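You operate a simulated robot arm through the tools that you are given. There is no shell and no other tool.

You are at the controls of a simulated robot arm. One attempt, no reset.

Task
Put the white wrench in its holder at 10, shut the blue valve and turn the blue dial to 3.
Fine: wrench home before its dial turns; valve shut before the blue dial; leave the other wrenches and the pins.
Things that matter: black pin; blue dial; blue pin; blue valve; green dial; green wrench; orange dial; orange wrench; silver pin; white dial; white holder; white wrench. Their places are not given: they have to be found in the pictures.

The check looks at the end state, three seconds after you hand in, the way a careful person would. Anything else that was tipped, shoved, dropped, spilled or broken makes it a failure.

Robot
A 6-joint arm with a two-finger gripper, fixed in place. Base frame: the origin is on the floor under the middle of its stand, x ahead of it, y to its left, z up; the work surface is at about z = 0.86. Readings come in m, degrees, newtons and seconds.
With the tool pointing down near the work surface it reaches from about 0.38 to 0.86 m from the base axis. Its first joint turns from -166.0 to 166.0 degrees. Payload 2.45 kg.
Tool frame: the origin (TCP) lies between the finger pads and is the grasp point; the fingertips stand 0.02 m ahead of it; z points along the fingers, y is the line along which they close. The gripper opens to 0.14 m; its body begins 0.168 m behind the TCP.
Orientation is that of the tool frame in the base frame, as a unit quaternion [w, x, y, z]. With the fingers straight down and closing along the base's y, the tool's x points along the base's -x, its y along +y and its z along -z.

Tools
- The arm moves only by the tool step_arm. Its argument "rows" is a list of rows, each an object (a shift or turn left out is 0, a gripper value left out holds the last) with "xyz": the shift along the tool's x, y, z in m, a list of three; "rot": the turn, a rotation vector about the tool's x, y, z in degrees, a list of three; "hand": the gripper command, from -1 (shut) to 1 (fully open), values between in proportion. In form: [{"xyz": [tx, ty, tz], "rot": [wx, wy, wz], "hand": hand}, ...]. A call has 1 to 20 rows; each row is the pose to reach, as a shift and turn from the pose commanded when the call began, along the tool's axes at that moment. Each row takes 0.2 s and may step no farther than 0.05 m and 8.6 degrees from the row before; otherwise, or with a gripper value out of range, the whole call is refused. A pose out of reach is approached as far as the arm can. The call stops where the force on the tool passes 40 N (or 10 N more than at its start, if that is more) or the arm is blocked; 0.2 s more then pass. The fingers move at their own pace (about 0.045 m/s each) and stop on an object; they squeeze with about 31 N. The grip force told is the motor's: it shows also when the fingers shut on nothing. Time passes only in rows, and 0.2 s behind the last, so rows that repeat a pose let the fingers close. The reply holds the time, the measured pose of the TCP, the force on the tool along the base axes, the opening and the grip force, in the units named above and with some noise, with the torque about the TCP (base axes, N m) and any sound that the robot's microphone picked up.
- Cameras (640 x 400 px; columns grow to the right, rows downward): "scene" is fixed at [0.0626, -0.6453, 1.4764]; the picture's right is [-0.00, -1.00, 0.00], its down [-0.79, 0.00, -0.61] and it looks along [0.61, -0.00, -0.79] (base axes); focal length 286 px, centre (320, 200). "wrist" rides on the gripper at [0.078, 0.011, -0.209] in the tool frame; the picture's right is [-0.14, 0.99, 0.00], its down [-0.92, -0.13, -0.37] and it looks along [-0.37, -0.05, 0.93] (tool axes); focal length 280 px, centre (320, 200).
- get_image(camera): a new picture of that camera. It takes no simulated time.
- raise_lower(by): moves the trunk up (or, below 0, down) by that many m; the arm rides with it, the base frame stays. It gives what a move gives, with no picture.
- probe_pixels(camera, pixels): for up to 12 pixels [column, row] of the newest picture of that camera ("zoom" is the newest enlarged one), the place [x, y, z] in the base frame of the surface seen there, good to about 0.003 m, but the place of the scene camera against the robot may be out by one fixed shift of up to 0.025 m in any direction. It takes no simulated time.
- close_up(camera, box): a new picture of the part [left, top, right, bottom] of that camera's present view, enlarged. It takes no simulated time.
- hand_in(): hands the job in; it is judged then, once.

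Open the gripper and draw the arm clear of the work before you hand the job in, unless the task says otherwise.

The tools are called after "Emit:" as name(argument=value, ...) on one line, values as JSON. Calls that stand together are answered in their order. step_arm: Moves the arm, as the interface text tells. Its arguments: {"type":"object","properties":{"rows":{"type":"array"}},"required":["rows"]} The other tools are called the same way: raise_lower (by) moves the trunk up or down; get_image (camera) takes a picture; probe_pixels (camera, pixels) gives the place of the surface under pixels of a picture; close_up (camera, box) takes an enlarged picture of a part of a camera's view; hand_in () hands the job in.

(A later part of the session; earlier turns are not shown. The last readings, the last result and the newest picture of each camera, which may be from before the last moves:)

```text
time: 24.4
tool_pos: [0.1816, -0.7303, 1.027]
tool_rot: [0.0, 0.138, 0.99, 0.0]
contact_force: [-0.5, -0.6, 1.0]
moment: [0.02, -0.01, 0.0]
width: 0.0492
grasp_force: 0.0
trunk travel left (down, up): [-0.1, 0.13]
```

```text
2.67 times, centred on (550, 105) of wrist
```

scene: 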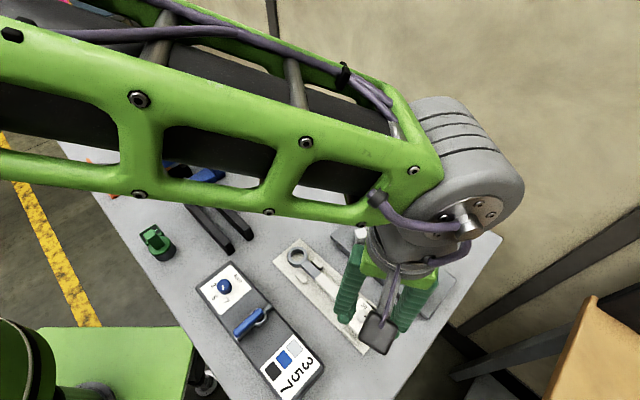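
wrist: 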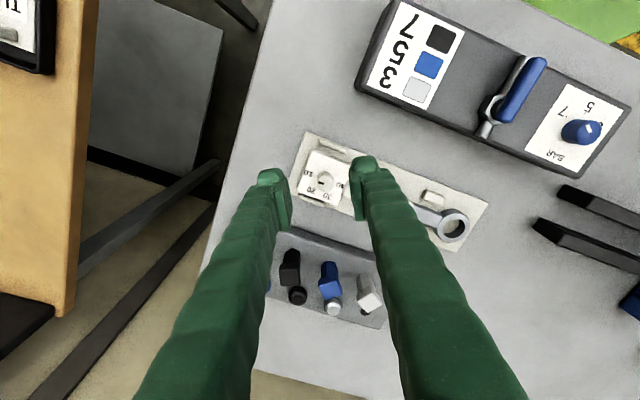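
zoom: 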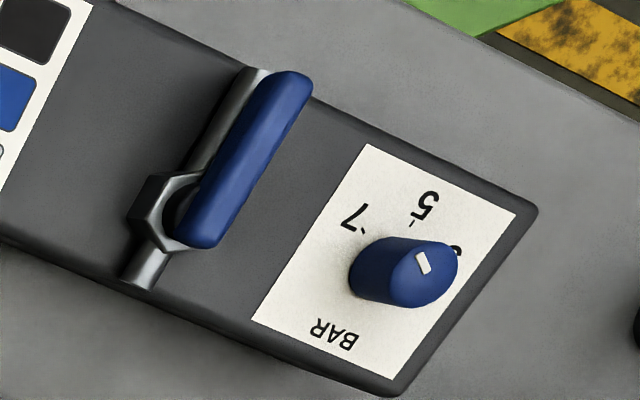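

The new reading looks near 10, but the view is oblique. I go back to the aligned orientation over the handle for a clear look at the dial.

Emit:
step_arm(rows=[{"xyz": [-0.008, 0.008, 0], "rot": [0, 0, -7.6]}, {"xyz": [-0.016, 0.016, 0], "rot": [0, 0, -15.2]}, {"xyz": [-0.024, 0.024, 0], "rot": [0, 0, -22.9]}, {"xyz": [-0.032, 0.033, 0], "rot": [0, 0, -30.5]}, {"xyz": [-0.04, 0.041, 0], "rot": [0, 0, -38.1]}, {"xyz": [-0.048, 0.049, 0], "rot": [0, 0, -45.8]}, {"xyz": [-0.056, 0.057, 0.01], "rot": [0, 0, -53.4]}, {"xyz": [-0.064, 0.065, 0.03], "rot": [0, 0, -61]}, {"xyz": [-0.064, 0.065, 0.06], "rot": [0, 0, -61]}, {"xyz": [-0.064, 0.065, 0.06], "rot": [0, 0, -61]}])

Emit:
get_image(camera="wrist")

Emit:
close_up(camera="wrist", box=[240, 50, 400, 150])

```text
time: 26.6
tool_pos: [0.2618, -0.6824, 0.9704]
tool_rot: [0.0, -0.383, 0.924, 0.0]
contact_force: [0.7, 0.8, 1.4]
moment: [0.01, -0.03, 0.01]
width: 0.049
grasp_force: 0.1
trunk travel left (down, up): [-0.1, 0.13]
```

```text
taken
```

wrist: 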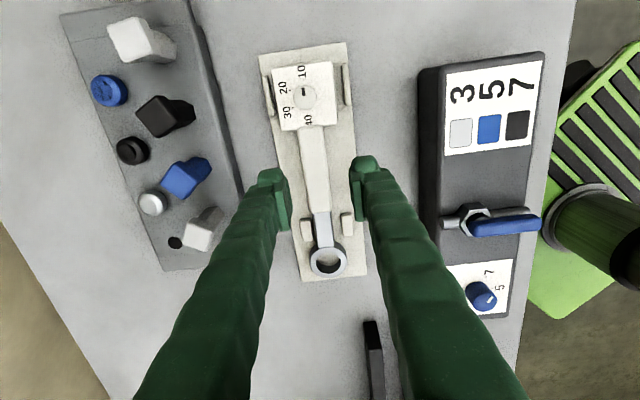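

```text
4.00 times, centred on (320, 100) of wrist
```

zoom: 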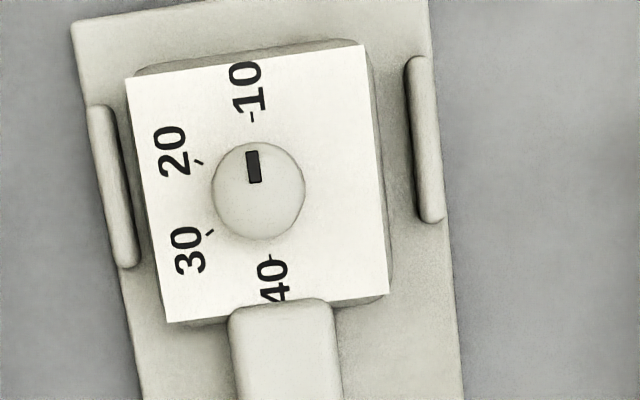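

The white pointer now lines up with the 10 tick. Next I rise and move over the blue valve panel (lever near (500,220)) to inspect it.

Emit:
step_arm(rows=[{"xyz": [0, 0, -0.04]}, {"xyz": [0, 0.01, -0.08]}, {"xyz": [-0.03, 0.04, -0.08]}, {"xyz": [-0.06, 0.075, -0.08]}, {"xyz": [-0.09, 0.11, -0.08]}, {"xyz": [-0.12, 0.145, -0.08]}, {"xyz": [-0.135, 0.1515, -0.08]}, {"xyz": [-0.135, 0.1515, -0.08]}])

Emit:
get_image(camera="wrist")

Emit:
close_up(camera="wrist", box=[240, 30, 400, 130])

Emit:
get_image(camera="scene")

```text
time: 28.4
tool_pos: [0.2511, -0.4796, 1.0475]
tool_rot: [0.0, -0.383, 0.924, 0.0]
contact_force: [-0.2, -0.3, -0.4]
moment: [0.03, 0.04, 0.02]
width: 0.0488
grasp_force: 0.1
trunk travel left (down, up): [-0.1, 0.13]
```

```text
taken
```

wrist: 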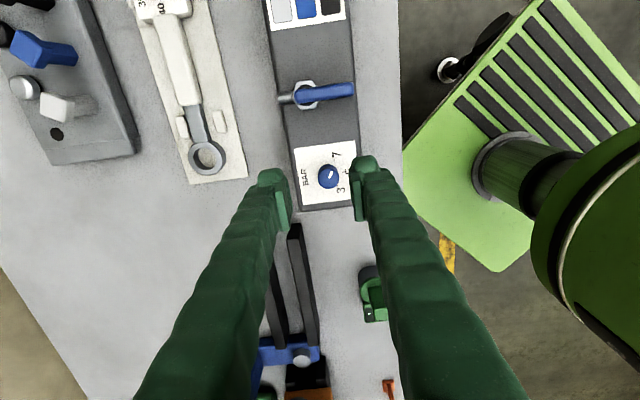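

```text
4.00 times, centred on (320, 80) of wrist
```

zoom: 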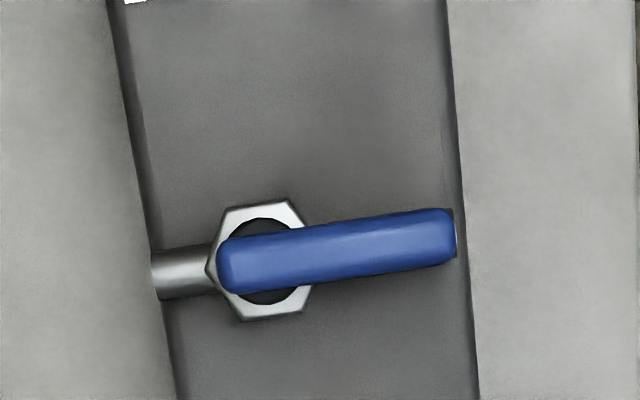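

```text
taken
```

scene: 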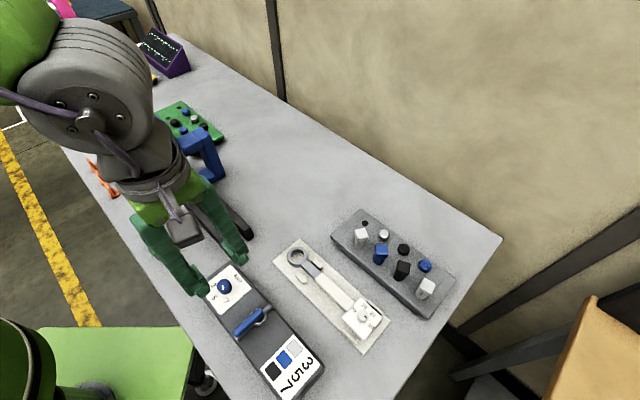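

The lever lies along the pipe (open): pivot nut at zoom (262,260), lever to (450,235). I probe pivot, lever, panel and dial heights.

Emit:
probe_pixels(camera="zoom", pixels=[[228, 268], [262, 260], [330, 252], [440, 228], [440, 250], [285, 210], [250, 310], [180, 275], [300, 150], [300, 360], [150, 200], [462, 300]])

Emit:
probe_pixels(camera="wrist", pixels=[[328, 176], [318, 178], [338, 174], [326, 166], [330, 186], [309, 206], [355, 200], [296, 150], [352, 141], [340, 190], [336, 155], [346, 173]])

Emit:
close_up(camera="wrist", box=[250, 120, 410, 220])

```text
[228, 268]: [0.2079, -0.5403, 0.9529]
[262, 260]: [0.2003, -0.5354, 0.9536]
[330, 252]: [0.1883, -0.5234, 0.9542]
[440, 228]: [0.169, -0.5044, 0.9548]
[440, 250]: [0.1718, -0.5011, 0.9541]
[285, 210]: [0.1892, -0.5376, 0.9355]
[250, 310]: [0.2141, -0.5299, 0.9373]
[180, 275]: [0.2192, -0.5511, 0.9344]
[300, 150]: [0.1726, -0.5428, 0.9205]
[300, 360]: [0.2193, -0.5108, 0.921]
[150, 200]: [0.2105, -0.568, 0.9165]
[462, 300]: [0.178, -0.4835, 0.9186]
```

```text
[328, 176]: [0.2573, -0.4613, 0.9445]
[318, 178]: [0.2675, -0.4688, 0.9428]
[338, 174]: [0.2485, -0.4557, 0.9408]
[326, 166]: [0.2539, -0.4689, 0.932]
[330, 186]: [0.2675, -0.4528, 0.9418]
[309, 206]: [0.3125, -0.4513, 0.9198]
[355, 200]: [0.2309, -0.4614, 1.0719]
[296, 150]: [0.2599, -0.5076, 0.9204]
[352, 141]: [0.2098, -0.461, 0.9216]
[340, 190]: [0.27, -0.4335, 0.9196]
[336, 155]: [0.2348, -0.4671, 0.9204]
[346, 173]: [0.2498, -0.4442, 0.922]
```

```text
4.00 times, centred on (330, 170) of wrist
```

zoom: 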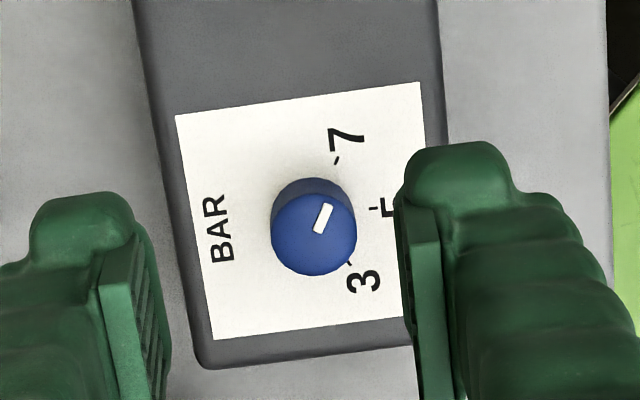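

Pipe and lever both run across the panel (open), the lever arm is ~0.048 m from pivot (0.2015,-0.5345), lever top z 0.954. The blue pointer reads 7. I turn the tool 90° and go above the lever at about (0.178,-0.5105) to grip across it.

Emit:
step_arm(rows=[{"xyz": [0.007, 0.003, 0], "rot": [0, 0, 8.2]}, {"xyz": [0.014, 0.006, 0], "rot": [0, 0, 16.4]}, {"xyz": [0.021, 0.009, 0], "rot": [0, 0, 24.6]}, {"xyz": [0.028, 0.012, 0], "rot": [0, 0, 32.8]}, {"xyz": [0.035, 0.015, 0], "rot": [0, 0, 41]}, {"xyz": [0.042, 0.018, 0], "rot": [0, 0, 49.2]}, {"xyz": [0.049, 0.02, 0], "rot": [0, 0, 57.4]}, {"xyz": [0.056, 0.023, 0], "rot": [0, 0, 65.6]}, {"xyz": [0.063, 0.026, 0], "rot": [0, 0, 73.8]}, {"xyz": [0.07, 0.029, 0], "rot": [0, 0, 82]}, {"xyz": [0.0734, 0.0297, 0], "rot": [0, 0, 90]}, {"xyz": [0.0734, 0.0297, 0.02], "rot": [0, 0, 90]}, {"xyz": [0.0734, 0.0297, 0.02], "rot": [0, 0, 90]}])

Emit:
get_image(camera="wrist")

Emit:
get_image(camera="scene")

```text
time: 31.2
tool_pos: [0.1769, -0.5107, 1.0296]
tool_rot: [0.0, 0.383, 0.924, 0.0]
contact_force: [-0.7, -0.1, 0.0]
moment: [0.03, 0.01, -0.01]
width: 0.0489
grasp_force: 0.0
trunk travel left (down, up): [-0.1, 0.13]
```

```text
taken
```

wrist: 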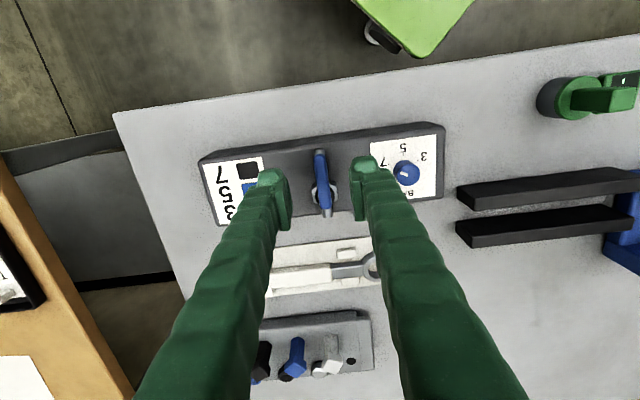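

```text
taken
```

scene: 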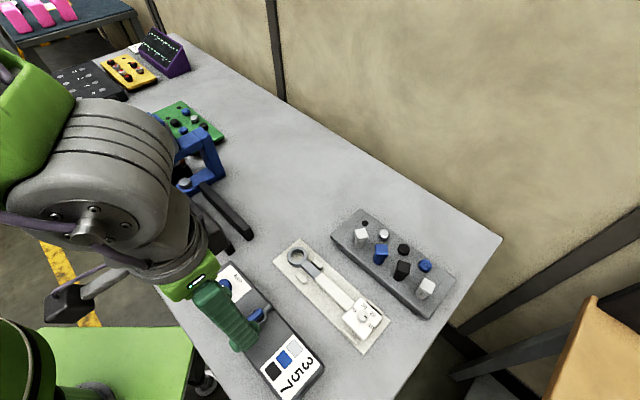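

The lever (320,150)-(323,217) is centred between the fingers. I lower to TCP z≈0.960 and close on it.

Emit:
step_arm(rows=[{"xyz": [0, 0, 0.03]}, {"xyz": [0, 0, 0.055]}, {"xyz": [0, 0, 0.0696]}, {"xyz": [0, 0, 0.0696]}])

Emit:
get_image(camera="wrist")

Emit:
close_up(camera="wrist", box=[240, 130, 400, 230])

```text
time: 32.2
tool_pos: [0.1768, -0.5115, 0.9576]
tool_rot: [0.001, 0.383, 0.924, 0.0]
contact_force: [-0.3, 0.0, -0.4]
moment: [-0.01, -0.01, 0.0]
width: 0.0489
grasp_force: 0.0
trunk travel left (down, up): [-0.1, 0.13]
```

```text
taken
```

wrist: 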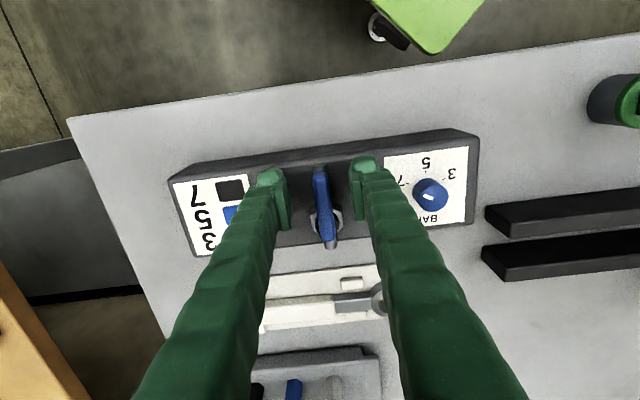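

```text
4.00 times, centred on (320, 180) of wrist
```

zoom: 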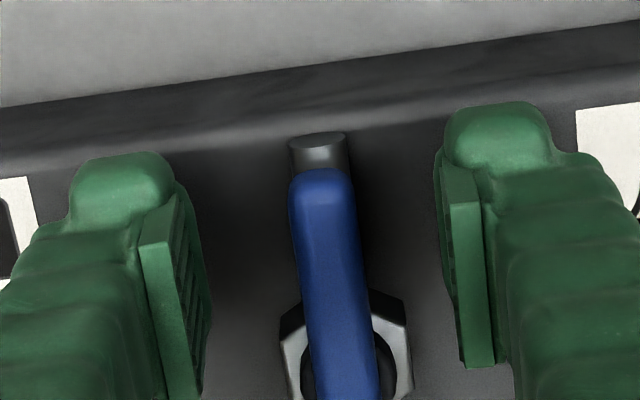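

The fingers straddle the lever cleanly but the tips are barely above the nut, so I raise 3 mm, shift 4 mm towards the lever's end and close.

Emit:
step_arm(rows=[{"xyz": [0.004, 0, -0.003]}, {"xyz": [0.004, 0, -0.003], "hand": -1}, {"xyz": [0.004, 0, -0.003]}, {"xyz": [0.004, 0, -0.003]}, {"xyz": [0.004, 0, -0.003]}, {"xyz": [0.004, 0, -0.003]}])

Emit:
close_up(camera="wrist", box=[240, 130, 400, 230])

```text
time: 33.6
tool_pos: [0.1741, -0.5079, 0.9616]
tool_rot: [-0.001, 0.382, 0.924, 0.001]
contact_force: [5.7, 5.7, -0.4]
moment: [0.05, -0.05, 0.31]
width: 0.0131
grasp_force: 39.6
trunk travel left (down, up): [-0.1, 0.13]
```

```text
4.00 times, centred on (320, 180) of wrist
```

zoom: 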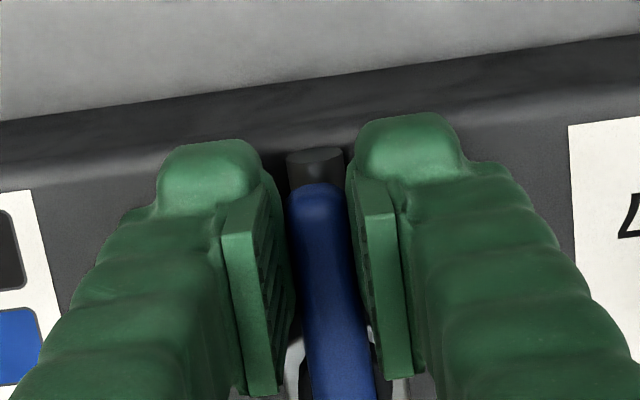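

The lever is gripped (0.0131 m). I try the usual closing direction gently: clockwise seen from above, 12° about the pivot, watching the force.

Emit:
step_arm(rows=[{"xyz": [0, 0.002, 0], "rot": [0, 0, 3]}, {"xyz": [-0.0002, 0.004, 0], "rot": [0, 0, 6]}, {"xyz": [-0.0005, 0.006, 0], "rot": [0, 0, 9]}, {"xyz": [-0.0008, 0.0079, 0], "rot": [0, 0, 12]}, {"xyz": [-0.0008, 0.0079, 0], "rot": [0, 0, 12]}])

Emit:
get_image(camera="wrist")

Emit:
close_up(camera="scene", box=[180, 240, 340, 400])

```text
time: 34.7
tool_pos: [0.175, -0.507, 0.9615]
tool_rot: [0.001, 0.476, 0.879, -0.003]
contact_force: [-18.6, -7.8, -5.2]
moment: [-0.15, 0.32, 1.03]
width: 0.0166
grasp_force: 42.5
trunk travel left (down, up): [-0.1, 0.13]
stopped in row 5: the force on the tool passed its limit at 41 N (the readings are from after the stop); the commanded pose is now the measured one
```

```text
taken
```

wrist: 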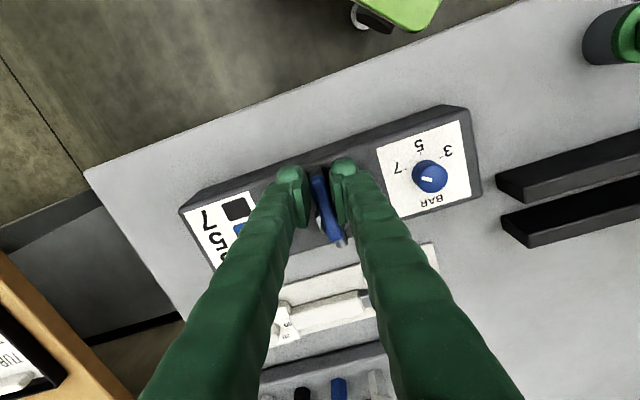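

```text
2.50 times, centred on (260, 320) of scene
```

zoom: 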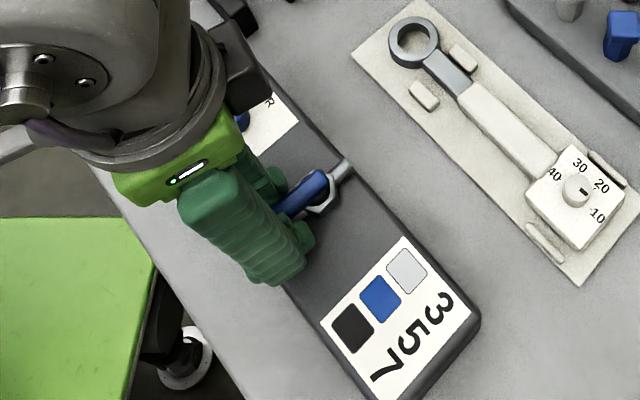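

The clockwise way is blocked: the lever stayed along the pipe and force hit the limit. I open, turn back 12° and check that lever and panel haven't moved.

Emit:
step_arm(rows=[{"xyz": [0, 0, 0], "hand": -0.5}, {"xyz": [0, 0, 0]}, {"xyz": [0, -0.0006, 0], "rot": [0, 0, -6]}, {"xyz": [0, -0.0012, 0], "rot": [0, 0, -12]}, {"xyz": [0, -0.0012, 0], "rot": [0, 0, -12]}])

Emit:
get_image(camera="wrist")

Emit:
close_up(camera="wrist", box=[240, 130, 400, 230])

```text
time: 35.9
tool_pos: [0.1788, -0.5059, 0.9615]
tool_rot: [0.0, 0.381, 0.925, -0.001]
contact_force: [-0.6, -0.1, 0.3]
moment: [0.01, 0.03, 0.03]
width: 0.0349
grasp_force: 0.2
trunk travel left (down, up): [-0.1, 0.13]
```

```text
taken
```

wrist: 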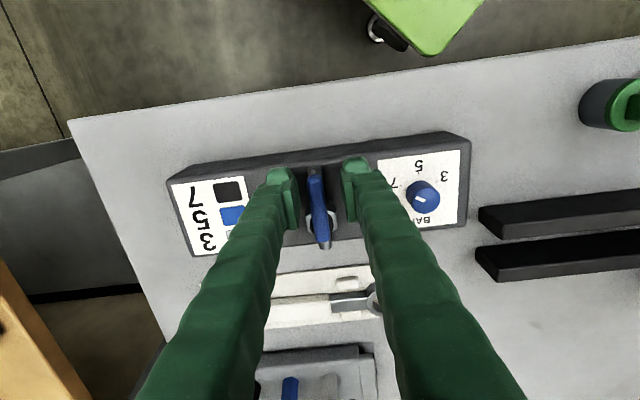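

```text
4.00 times, centred on (320, 180) of wrist
```

zoom: 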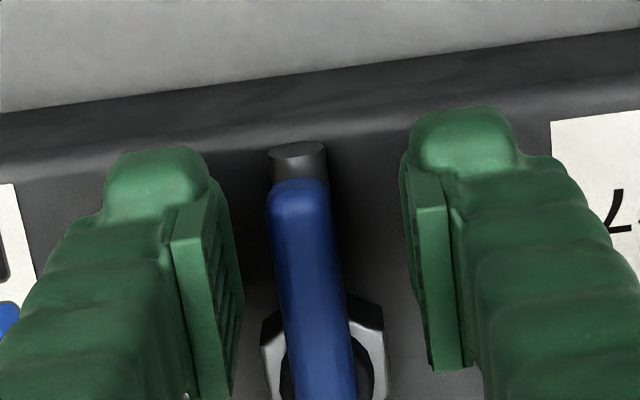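

The lever and panel are unchanged. I recentre (−4 mm in tool y), grip again, then test anticlockwise by a small angle.

Emit:
step_arm(rows=[{"xyz": [0, -0.004, 0]}, {"xyz": [0, -0.004, 0], "hand": -1}, {"xyz": [0, -0.004, 0]}, {"xyz": [0, -0.004, 0]}, {"xyz": [0, -0.004, 0]}])

```text
time: 37.1
tool_pos: [0.1758, -0.5081, 0.963]
tool_rot: [0.0, 0.382, 0.924, -0.002]
contact_force: [2.6, 2.4, -1.4]
moment: [-0.02, -0.1, 0.16]
width: 0.013
grasp_force: 39.8
trunk travel left (down, up): [-0.1, 0.13]
```

Gripped again with little side force. Now the anticlockwise test, 12° about the pivot.

Emit:
step_arm(rows=[{"xyz": [0, -0.0019, 0], "rot": [0, 0, -3]}, {"xyz": [-0.0002, -0.0038, 0], "rot": [0, 0, -6]}, {"xyz": [-0.0005, -0.0057, 0], "rot": [0, 0, -9]}, {"xyz": [-0.0008, -0.0076, 0], "rot": [0, 0, -12]}, {"xyz": [-0.0008, -0.0076, 0], "rot": [0, 0, -12]}])

Emit:
get_image(camera="wrist")

```text
time: 38.3
tool_pos: [0.1692, -0.5144, 0.9627]
tool_rot: [0.0, 0.282, 0.959, -0.002]
contact_force: [3.1, 9.5, 9.2]
moment: [0.42, 0.49, 0.37]
width: 0.0131
grasp_force: 40.0
trunk travel left (down, up): [-0.1, 0.13]
```

```text
taken
```

wrist: 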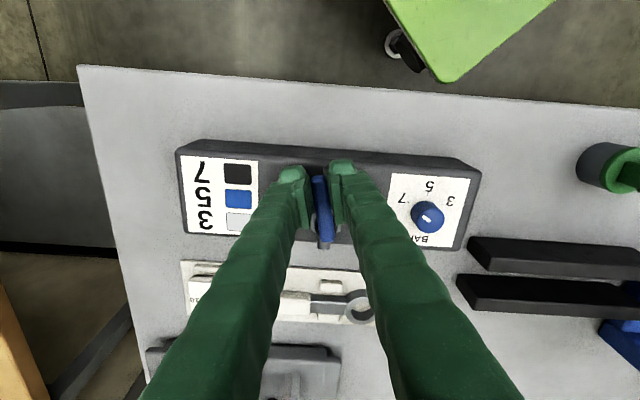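

The lever follows anticlockwise (grip width unchanged, lever and fingers still aligned at (322,200)). I continue the arc another 42°.

Emit:
step_arm(rows=[{"xyz": [-0.0002, -0.0039, 0], "rot": [0, 0, -6]}, {"xyz": [-0.0008, -0.0077, 0], "rot": [0, 0, -12]}, {"xyz": [-0.0018, -0.0114, 0], "rot": [0, 0, -18]}, {"xyz": [-0.0032, -0.015, 0], "rot": [0, 0, -24]}, {"xyz": [-0.005, -0.0185, 0], "rot": [0, 0, -30]}, {"xyz": [-0.0071, -0.0217, 0], "rot": [0, 0, -36]}, {"xyz": [-0.0095, -0.0248, 0], "rot": [0, 0, -42]}, {"xyz": [-0.0095, -0.0248, 0], "rot": [0, 0, -42]}])

Emit:
get_image(camera="wrist")

```text
time: 40.1
tool_pos: [0.1651, -0.5407, 0.9629]
tool_rot: [-0.001, -0.08, 0.997, -0.001]
contact_force: [-0.7, -2.2, -3.1]
moment: [-0.01, -0.08, -0.1]
width: 0.0133
grasp_force: 39.6
trunk travel left (down, up): [-0.1, 0.13]
```

```text
taken
```

wrist: 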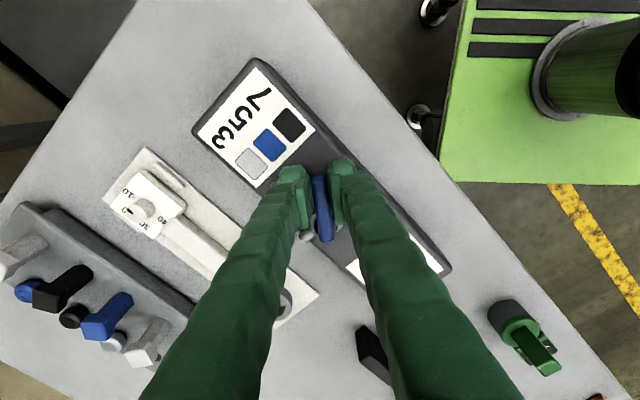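

Lever is now about 54° round with low forces. I continue the remaining 36°.

Emit:
step_arm(rows=[{"xyz": [-0.0002, -0.0039, 0], "rot": [0, 0, -6]}, {"xyz": [-0.0008, -0.0077, 0], "rot": [0, 0, -12]}, {"xyz": [-0.0018, -0.0114, 0], "rot": [0, 0, -18]}, {"xyz": [-0.0032, -0.015, 0], "rot": [0, 0, -24]}, {"xyz": [-0.005, -0.0185, 0], "rot": [0, 0, -30]}, {"xyz": [-0.0071, -0.0217, 0], "rot": [0, 0, -36]}, {"xyz": [-0.0071, -0.0217, 0], "rot": [0, 0, -36]}])

Emit:
get_image(camera="wrist")

Emit:
close_up(camera="wrist", box=[240, 130, 400, 230])

```text
time: 41.7
tool_pos: [0.1754, -0.5629, 0.9634]
tool_rot: [-0.001, -0.384, 0.924, -0.003]
contact_force: [0.9, -14.0, 5.1]
moment: [-0.21, 0.04, -0.4]
width: 0.013
grasp_force: 39.5
trunk travel left (down, up): [-0.1, 0.13]
```

```text
taken
```

wrist: 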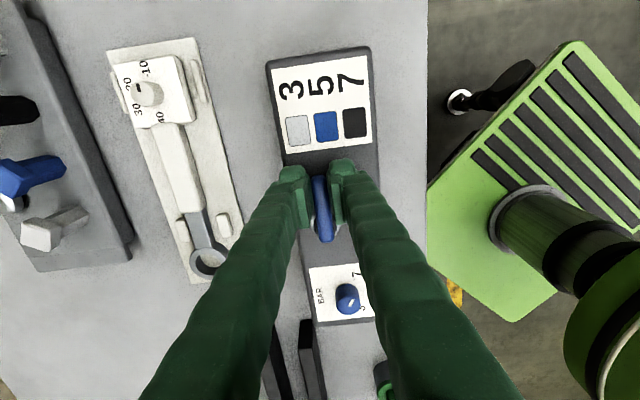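

```text
4.00 times, centred on (320, 180) of wrist
```

zoom: 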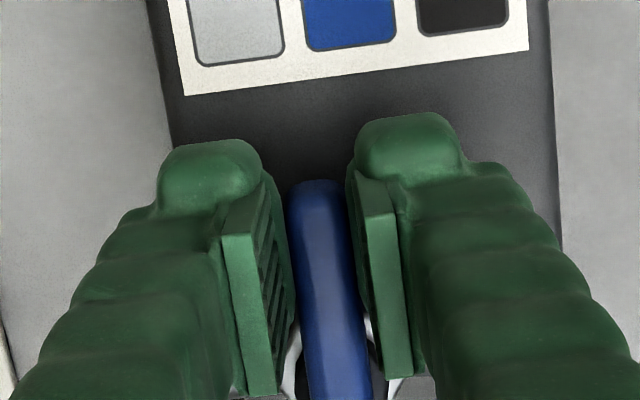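

The lever now points along the panel's long axis (across the pipe), about 90° round. I open and rise to check.

Emit:
step_arm(rows=[{"xyz": [0, 0, 0], "hand": -0.4}, {"xyz": [0, 0, 0]}, {"xyz": [0, 0, 0]}, {"xyz": [0, 0, -0.03]}, {"xyz": [-0.03, 0, -0.07]}, {"xyz": [-0.06, 0, -0.09]}, {"xyz": [-0.06, 0, -0.09]}])

Emit:
get_image(camera="wrist")

Emit:
close_up(camera="wrist", box=[240, 50, 400, 150])

Emit:
get_image(camera="scene")

```text
time: 43.3
tool_pos: [0.2187, -0.5146, 1.0547]
tool_rot: [-0.001, -0.384, 0.923, -0.002]
contact_force: [0.5, -0.3, 0.0]
moment: [-0.03, 0.0, 0.0]
width: 0.0419
grasp_force: 0.1
trunk travel left (down, up): [-0.1, 0.13]
```

```text
taken
```

wrist: 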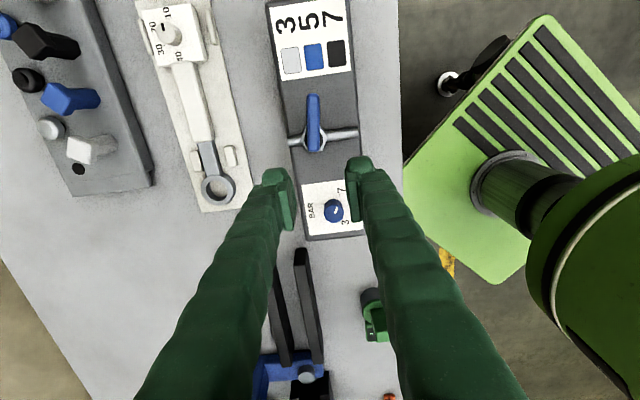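

```text
4.00 times, centred on (320, 100) of wrist
```

zoom: 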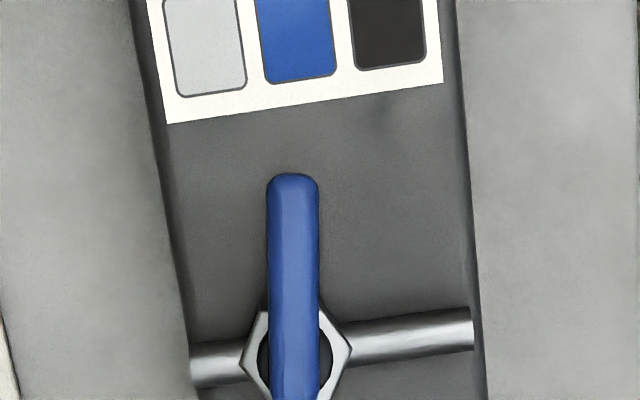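

```text
taken
```

scene: 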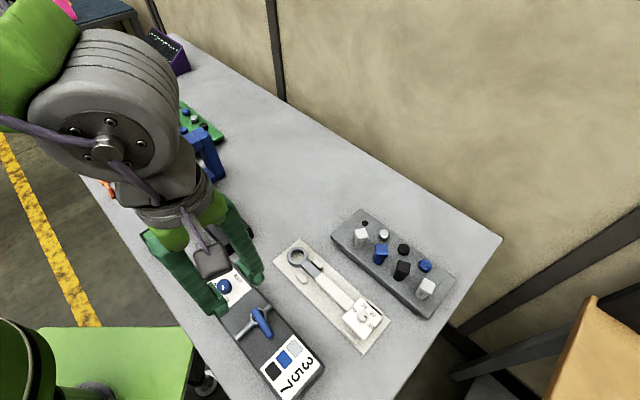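

The lever appears nearly perpendicular but perhaps a few degrees short. I probe along the lever, pipe and panel edges to measure the angle.

Emit:
probe_pixels(camera="zoom", pixels=[[292, 190], [292, 250], [292, 320], [292, 380], [275, 190], [275, 330], [311, 190], [311, 330], [215, 365], [440, 330], [200, 100], [420, 80]])

```text
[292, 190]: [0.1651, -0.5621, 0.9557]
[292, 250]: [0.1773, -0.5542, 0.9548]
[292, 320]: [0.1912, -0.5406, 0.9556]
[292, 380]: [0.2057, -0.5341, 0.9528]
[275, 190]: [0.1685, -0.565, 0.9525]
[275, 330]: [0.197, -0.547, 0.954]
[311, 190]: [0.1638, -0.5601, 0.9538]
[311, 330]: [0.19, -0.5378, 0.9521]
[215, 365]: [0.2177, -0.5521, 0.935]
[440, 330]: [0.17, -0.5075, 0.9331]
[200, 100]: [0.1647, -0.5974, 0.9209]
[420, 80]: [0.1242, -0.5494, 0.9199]
```

The lever axis computes to about 217° versus 225° needed (pipe at 135°), so it is ~8° short. I return, aligned to the lever's present angle, and grip it again.

Emit:
step_arm(rows=[{"xyz": [0.03, 0.002, 0.0], "rot": [0, 0, 4]}, {"xyz": [0.0628, 0.0037, 0.02], "rot": [0, 0, 8.5]}, {"xyz": [0.0628, 0.0037, 0.05], "rot": [0, 0, 8.5]}, {"xyz": [0.0628, 0.0037, 0.075], "rot": [0, 0, 8.5]}, {"xyz": [0.0628, 0.0037, 0.0927], "rot": [0, 0, 8.5]}, {"xyz": [0.0628, 0.0037, 0.0927], "rot": [0, 0, 8.5]}])

Emit:
get_image(camera="wrist")

Emit:
close_up(camera="wrist", box=[240, 130, 400, 230])

```text
time: 44.7
tool_pos: [0.1711, -0.5587, 0.9567]
tool_rot: [-0.001, -0.314, 0.949, -0.002]
contact_force: [-1.1, 0.8, 0.7]
moment: [0.02, 0.0, 0.0]
width: 0.0419
grasp_force: 0.1
trunk travel left (down, up): [-0.1, 0.13]
```

```text
taken
```

wrist: 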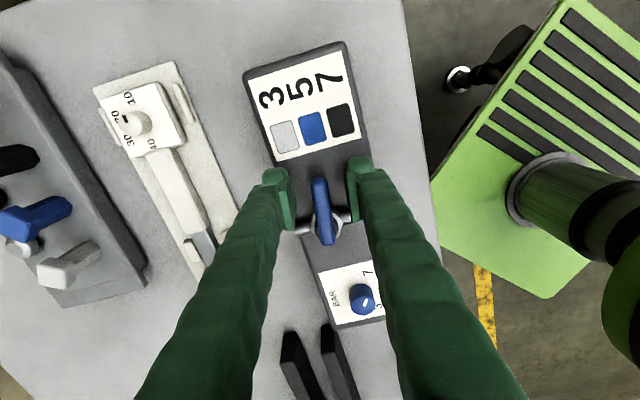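

```text
4.00 times, centred on (320, 180) of wrist
```

zoom: 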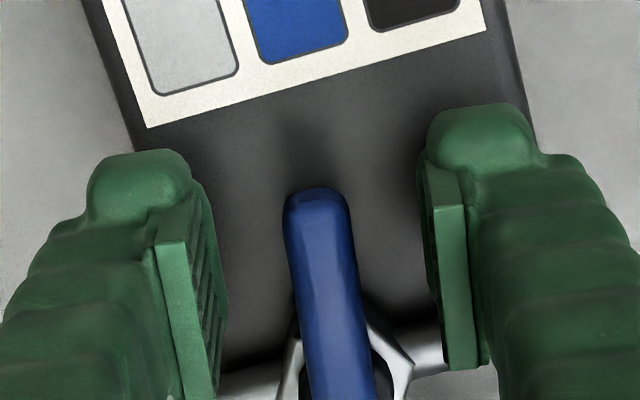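

Lever is aligned with the fingers here, confirming it stopped near 82°. I raise 4 mm, grip, and turn a further 12° about the pivot, watching force.

Emit:
step_arm(rows=[{"xyz": [0, 0, -0.004]}, {"xyz": [0, 0, -0.004], "hand": -1}, {"xyz": [0, 0, -0.004]}, {"xyz": [0, 0, -0.004]}, {"xyz": [0, 0, -0.004]}, {"xyz": [0, 0, -0.004]}])

Emit:
step_arm(rows=[{"xyz": [0, -0.0013, 0], "rot": [0, 0, -2]}, {"xyz": [-0.0001, -0.0027, 0], "rot": [0, 0, -4]}, {"xyz": [-0.0002, -0.004, 0], "rot": [0, 0, -6]}, {"xyz": [-0.0004, -0.0054, 0], "rot": [0, 0, -8]}, {"xyz": [-0.0006, -0.0067, 0], "rot": [0, 0, -10]}, {"xyz": [-0.0008, -0.008, 0], "rot": [0, 0, -12]}, {"xyz": [-0.0008, -0.008, 0], "rot": [0, 0, -12]}])

Emit:
close_up(camera="wrist", box=[240, 130, 400, 230])

```text
time: 46.1
tool_pos: [0.171, -0.5593, 0.9611]
tool_rot: [-0.001, -0.314, 0.949, -0.002]
contact_force: [-5.6, 3.6, -0.1]
moment: [0.0, 0.12, 0.25]
width: 0.0129
grasp_force: 39.9
trunk travel left (down, up): [-0.1, 0.13]
```

```text
time: 47.7
tool_pos: [0.1747, -0.5642, 0.9631]
tool_rot: [-0.001, -0.411, 0.911, 0.001]
contact_force: [-3.6, 15.8, -12.2]
moment: [0.54, -0.27, -0.82]
width: 0.0137
grasp_force: 40.1
trunk travel left (down, up): [-0.1, 0.13]
```

```text
4.00 times, centred on (320, 180) of wrist
```

zoom: 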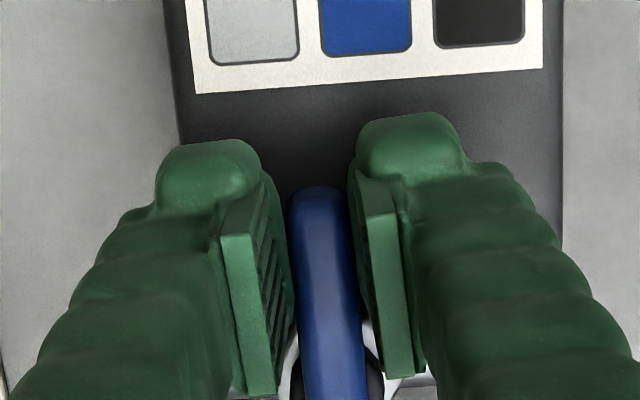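

Moment has risen to 0.8 N·m, which suggests the end stop. I release by opening and back away to measure the lever's angle again.

Emit:
step_arm(rows=[{"xyz": [0, 0, 0], "hand": -0.4}, {"xyz": [0, 0, 0]}, {"xyz": [0, 0, 0]}, {"xyz": [0, 0, -0.03]}, {"xyz": [-0.03, 0, -0.07]}, {"xyz": [-0.06, 0, -0.09]}, {"xyz": [-0.06, 0, -0.09]}])

Emit:
get_image(camera="wrist")

Emit:
close_up(camera="wrist", box=[240, 50, 400, 150])

```text
time: 49.3
tool_pos: [0.2143, -0.523, 1.0541]
tool_rot: [-0.001, -0.412, 0.911, -0.001]
contact_force: [-0.7, -0.2, 0.2]
moment: [-0.03, -0.01, -0.03]
width: 0.0421
grasp_force: 0.0
trunk travel left (down, up): [-0.1, 0.13]
```

```text
taken
```

wrist: 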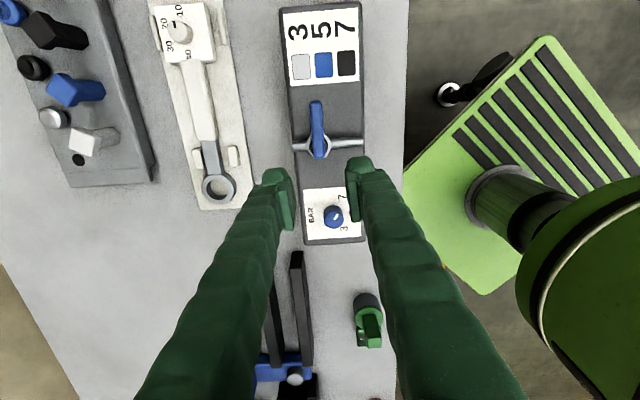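

```text
4.00 times, centred on (320, 100) of wrist
```

zoom: 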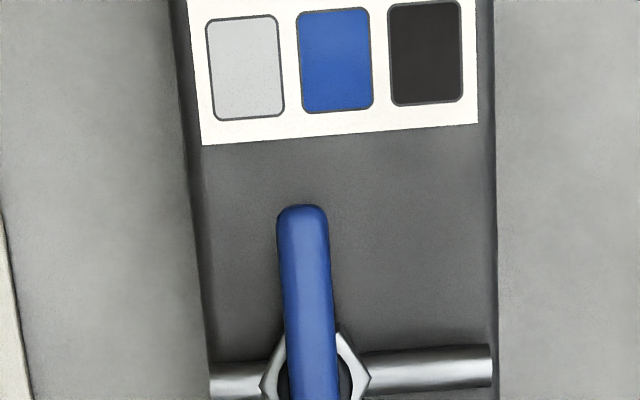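

The lever is now parallel to the panel's long edges (about 223.5–225°), i.e. fully across the pipe: shut. Next I move above the blue dial with the fingers at 0.06 m.

Emit:
step_arm(rows=[{"xyz": [-0.04, 0.004, 0], "hand": -0.15}, {"xyz": [-0.0742, 0.0072, 0.01]}, {"xyz": [-0.0742, 0.0072, 0.054]}, {"xyz": [-0.0742, 0.0072, 0.054]}])

Emit:
get_image(camera="wrist")

Emit:
close_up(camera="wrist", box=[240, 120, 400, 220])

```text
time: 50.3
tool_pos: [0.261, -0.4642, 0.9978]
tool_rot: [-0.001, -0.411, 0.911, -0.001]
contact_force: [-0.2, -0.7, -0.7]
moment: [0.03, 0.0, 0.01]
width: 0.0596
grasp_force: 0.0
trunk travel left (down, up): [-0.1, 0.13]
```

```text
taken
```

wrist: 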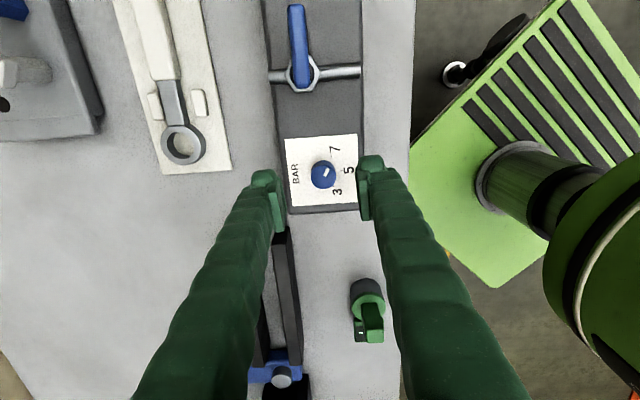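

```text
4.00 times, centred on (320, 170) of wrist
```

zoom: 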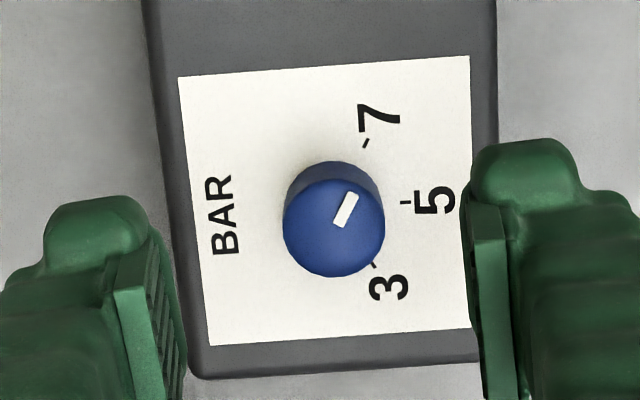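

The valve handle is across the pipe in this view too, and the blue pointer is on 7 (bar direction 26.6° = tick 7); 3 is 120° clockwise. I probe the knob centre.

Emit:
probe_pixels(camera="zoom", pixels=[[334, 227], [292, 228], [376, 226], [334, 188], [334, 268], [350, 205], [210, 100], [440, 300]])

```text
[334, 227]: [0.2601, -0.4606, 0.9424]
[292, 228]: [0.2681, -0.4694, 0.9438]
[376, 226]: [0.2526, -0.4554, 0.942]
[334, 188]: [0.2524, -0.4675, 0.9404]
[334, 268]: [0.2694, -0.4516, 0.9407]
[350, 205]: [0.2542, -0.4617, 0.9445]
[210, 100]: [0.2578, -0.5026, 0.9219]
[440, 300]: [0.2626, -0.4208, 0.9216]
```

Knob centre is about (0.2604,-0.461), top z 0.943, panel 0.921. I correct by (−1.5, +3) mm, lower to TCP z≈0.947 and close on it.

Emit:
step_arm(rows=[{"xyz": [-0.0015, 0.003, 0.02]}, {"xyz": [-0.0015, 0.003, 0.04]}, {"xyz": [-0.0015, 0.003, 0.051]}, {"xyz": [-0.0015, 0.003, 0.051], "hand": -1}, {"xyz": [-0.0015, 0.003, 0.051]}, {"xyz": [-0.0015, 0.003, 0.051]}, {"xyz": [-0.0015, 0.003, 0.051]}, {"xyz": [-0.0015, 0.003, 0.051]}])

Emit:
close_up(camera="wrist", box=[240, 120, 400, 220])

```text
time: 52.1
tool_pos: [0.2596, -0.461, 0.9474]
tool_rot: [-0.001, -0.412, 0.911, -0.002]
contact_force: [12.1, -10.1, 0.0]
moment: [-0.15, -0.09, -0.03]
width: 0.0242
grasp_force: 45.3
trunk travel left (down, up): [-0.1, 0.13]
```

```text
4.00 times, centred on (320, 170) of wrist
```

zoom: 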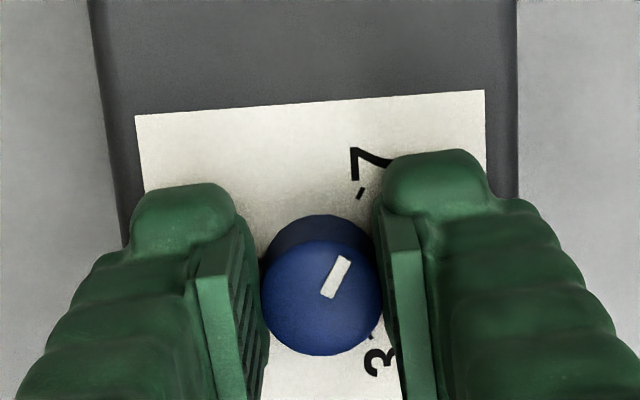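

The grip shows a 16 N side force along −tool y, so the tool is a bit off-centre. I ease 1.5 mm in −y before turning.

Emit:
step_arm(rows=[{"xyz": [0, -0.0008, 0]}, {"xyz": [0, -0.0015, 0]}, {"xyz": [0, -0.0015, 0]}])

```text
time: 52.9
tool_pos: [0.2609, -0.4614, 0.9482]
tool_rot: [-0.001, -0.411, 0.911, -0.001]
contact_force: [10.3, -13.9, -4.4]
moment: [-0.23, -0.05, -0.06]
width: 0.024
grasp_force: 45.3
trunk travel left (down, up): [-0.1, 0.13]
```

The force barely changed (17 N). I try the other way, +3 mm, to find the relaxed centre.

Emit:
step_arm(rows=[{"xyz": [0, 0.001, 0]}, {"xyz": [0, 0.002, 0]}, {"xyz": [0, 0.003, 0]}, {"xyz": [0, 0.003, 0]}])

```text
time: 53.9
tool_pos: [0.26, -0.4612, 0.9492]
tool_rot: [-0.002, -0.412, 0.911, -0.004]
contact_force: [21.7, -24.1, -6.8]
moment: [-0.08, -0.32, -0.1]
width: 0.0241
grasp_force: 45.8
trunk travel left (down, up): [-0.1, 0.13]
```

Force rises to 32 N that way, so the relaxed centre lies in −y. I move −5 mm from here in small steps.

Emit:
step_arm(rows=[{"xyz": [0, -0.0015, 0]}, {"xyz": [0, -0.003, 0]}, {"xyz": [0, -0.0045, 0]}, {"xyz": [0, -0.005, 0]}, {"xyz": [0, -0.005, 0]}])

Emit:
close_up(camera="wrist", box=[240, 120, 400, 220])

```text
time: 55.1
tool_pos: [0.2595, -0.4608, 0.9469]
tool_rot: [-0.002, -0.411, 0.912, -0.001]
contact_force: [-6.1, -21.3, 2.6]
moment: [-0.45, 0.29, -0.03]
width: 0.024
grasp_force: 45.2
trunk travel left (down, up): [-0.1, 0.13]
```

```text
4.00 times, centred on (320, 170) of wrist
```

zoom: 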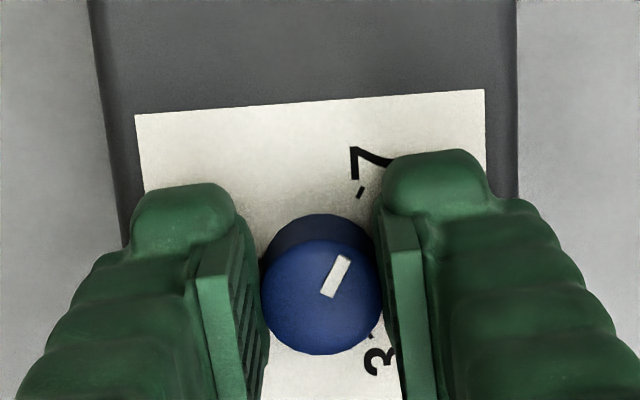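

Side loads are odd, so I open the fingers slightly to relax, then re-measure the knob relative to the fingers.

Emit:
step_arm(rows=[{"xyz": [0, 0, 0], "hand": -0.4}, {"xyz": [0, 0, 0]}, {"xyz": [0, 0, 0]}, {"xyz": [0, 0, 0]}])

Emit:
close_up(camera="wrist", box=[240, 120, 400, 220])

```text
time: 56.1
tool_pos: [0.2622, -0.4603, 0.948]
tool_rot: [-0.001, -0.412, 0.911, -0.001]
contact_force: [0.1, 0.5, -0.2]
moment: [0.05, -0.03, -0.05]
width: 0.0421
grasp_force: 0.1
trunk travel left (down, up): [-0.1, 0.13]
```

```text
4.00 times, centred on (320, 170) of wrist
```

zoom: 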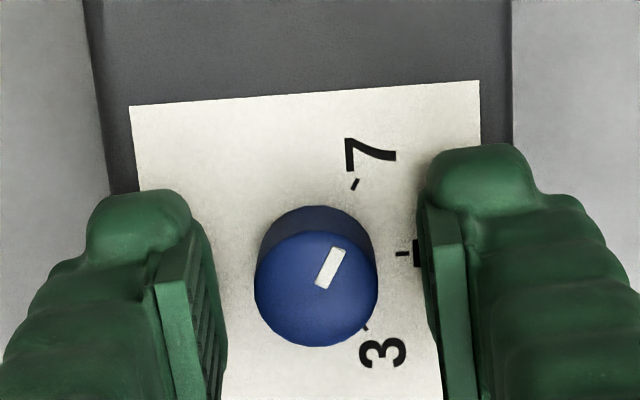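

The knob top is at (319,192) versus the TCP projection (320,193) — within 1 mm. I shift −1 mm in y and re-close.

Emit:
step_arm(rows=[{"xyz": [0.0005, -0.001, 0]}, {"xyz": [0.0005, -0.001, 0], "hand": -1}, {"xyz": [0.0005, -0.001, 0]}, {"xyz": [0.0005, -0.001, 0]}, {"xyz": [0.0005, -0.001, 0]}, {"xyz": [0.0005, -0.001, 0]}])

```text
time: 57.5
tool_pos: [0.2603, -0.4595, 0.9481]
tool_rot: [-0.002, -0.411, 0.912, -0.001]
contact_force: [-4.9, 4.2, -2.5]
moment: [0.04, 0.06, 0.02]
width: 0.0239
grasp_force: 45.3
trunk travel left (down, up): [-0.1, 0.13]
```

Side force is down to about 6 N. I turn +60° about tool z first (clockwise from above) and check that the knob follows.

Emit:
step_arm(rows=[{"rot": [0, 0, 7.5]}, {"rot": [0, 0, 15]}, {"rot": [0, 0, 22.5]}, {"rot": [0, 0, 30]}, {"rot": [0, 0, 37.5]}, {"rot": [0, 0, 45]}, {"rot": [0, 0, 52.5]}, {"rot": [0, 0, 60]}, {"rot": [0, 0, 60]}])

Emit:
close_up(camera="wrist", box=[240, 120, 400, 220])

```text
time: 59.5
tool_pos: [0.2601, -0.4607, 0.9505]
tool_rot: [-0.002, 0.1, 0.995, -0.001]
contact_force: [-7.4, 16.4, -10.8]
moment: [0.21, 0.26, -0.02]
width: 0.024
grasp_force: 44.7
trunk travel left (down, up): [-0.1, 0.13]
```

```text
4.00 times, centred on (320, 170) of wrist
```

zoom: 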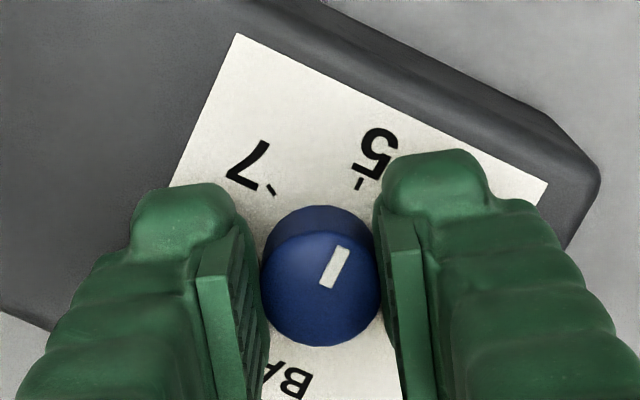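

The knob follows and the pointer now lines up with 5. I turn another 60° to reach 3.

Emit:
step_arm(rows=[{"rot": [0, 0, 7.5]}, {"rot": [0, 0, 15]}, {"rot": [0, 0, 22.5]}, {"rot": [0, 0, 30]}, {"rot": [0, 0, 37.5]}, {"rot": [0, 0, 45]}, {"rot": [0, 0, 52.5]}, {"rot": [0, 0, 60]}, {"rot": [0, 0, 60]}])

Emit:
close_up(camera="wrist", box=[240, 120, 400, 220])

```text
time: 61.5
tool_pos: [0.2609, -0.4582, 0.9488]
tool_rot: [-0.001, 0.584, 0.812, -0.002]
contact_force: [-1.4, 20.6, -11.5]
moment: [0.38, 0.07, 0.01]
width: 0.0241
grasp_force: 45.0
trunk travel left (down, up): [-0.1, 0.13]
```

```text
4.00 times, centred on (320, 170) of wrist
```

zoom: 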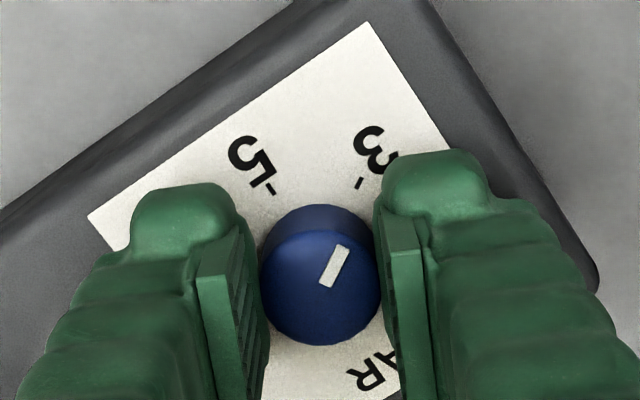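

The pointer lines up with the 3 tick. I open the fingers, rise straight up and check.

Emit:
step_arm(rows=[{"xyz": [0, 0, 0], "hand": -0.4}, {"xyz": [0, 0, 0]}, {"xyz": [0, 0, 0]}, {"xyz": [0, 0, -0.02]}, {"xyz": [0, 0, -0.05]}, {"xyz": [0, 0, -0.09]}, {"xyz": [0, 0, -0.12]}, {"xyz": [0, 0, -0.12]}])

Emit:
get_image(camera="wrist")

Emit:
close_up(camera="wrist", box=[240, 100, 400, 200])

```text
time: 63.3
tool_pos: [0.2619, -0.4609, 1.0663]
tool_rot: [0.0, 0.583, 0.812, -0.001]
contact_force: [-0.5, 0.1, -0.7]
moment: [-0.03, -0.01, -0.03]
width: 0.0418
grasp_force: 0.0
trunk travel left (down, up): [-0.1, 0.13]
```

```text
taken
```

wrist: 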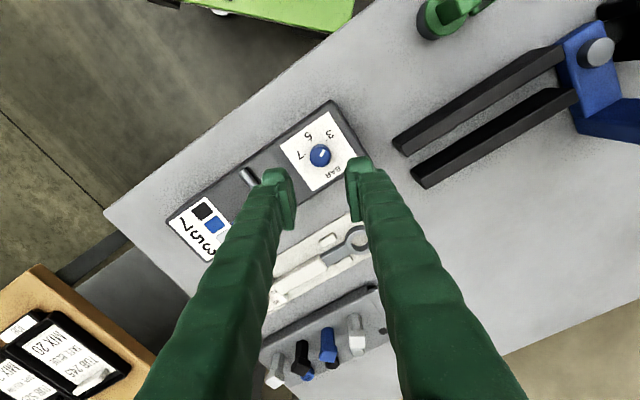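

```text
4.00 times, centred on (320, 150) of wrist
```

zoom: 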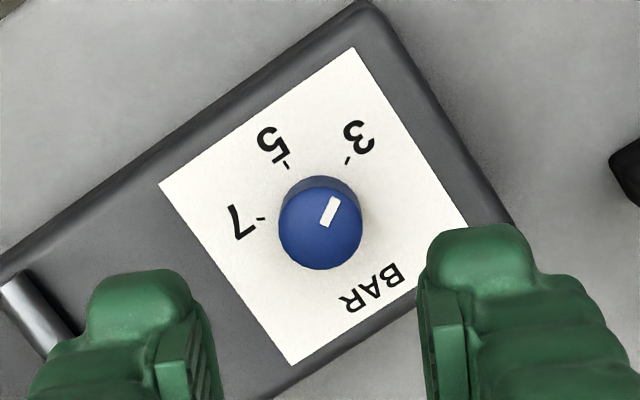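

The blue pointer direction (25.7°) matches the 3 tick (25.3°). I now raise the arm well clear and open the gripper, then look over everything.

Emit:
step_arm(rows=[{"xyz": [0, 0, -0.04], "rot": [0, 0, -8]}, {"xyz": [0, 0, -0.08], "rot": [0, 0, -16]}, {"xyz": [0, 0, -0.12], "rot": [0, 0, -24]}, {"xyz": [0, 0, -0.16], "rot": [0, 0, -32]}, {"xyz": [0, 0, -0.18], "rot": [0, 0, -40], "hand": 1}, {"xyz": [0, 0, -0.18], "rot": [0, 0, -48]}, {"xyz": [0, 0, -0.18], "rot": [0, 0, -56]}, {"xyz": [0, 0, -0.18], "rot": [0, 0, -64]}, {"xyz": [0, 0, -0.18], "rot": [0, 0, -71]}, {"xyz": [0, 0, -0.18], "rot": [0, 0, -71]}])

Emit:
get_image(camera="wrist")

Emit:
get_image(camera="scene")

```text
time: 65.5
tool_pos: [0.2616, -0.4587, 1.25]
tool_rot: [-0.002, 0.003, 1.0, -0.002]
contact_force: [0.0, -0.2, 0.1]
moment: [0.01, -0.07, 0.02]
width: 0.14
grasp_force: 0.1
trunk travel left (down, up): [-0.1, 0.13]
```

```text
taken
```

wrist: 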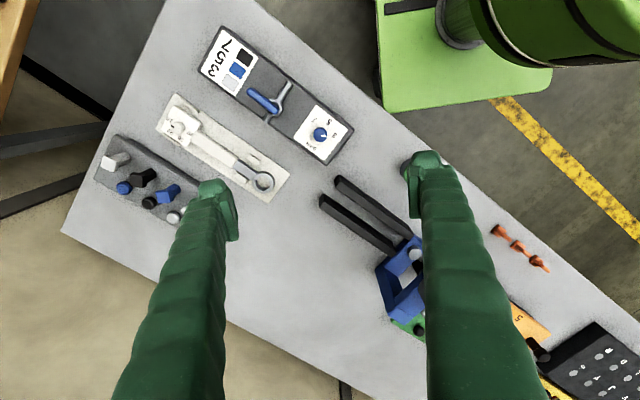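

```text
taken
```

scene: 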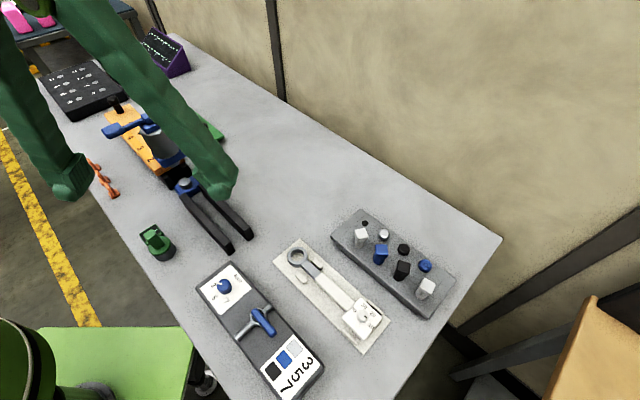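

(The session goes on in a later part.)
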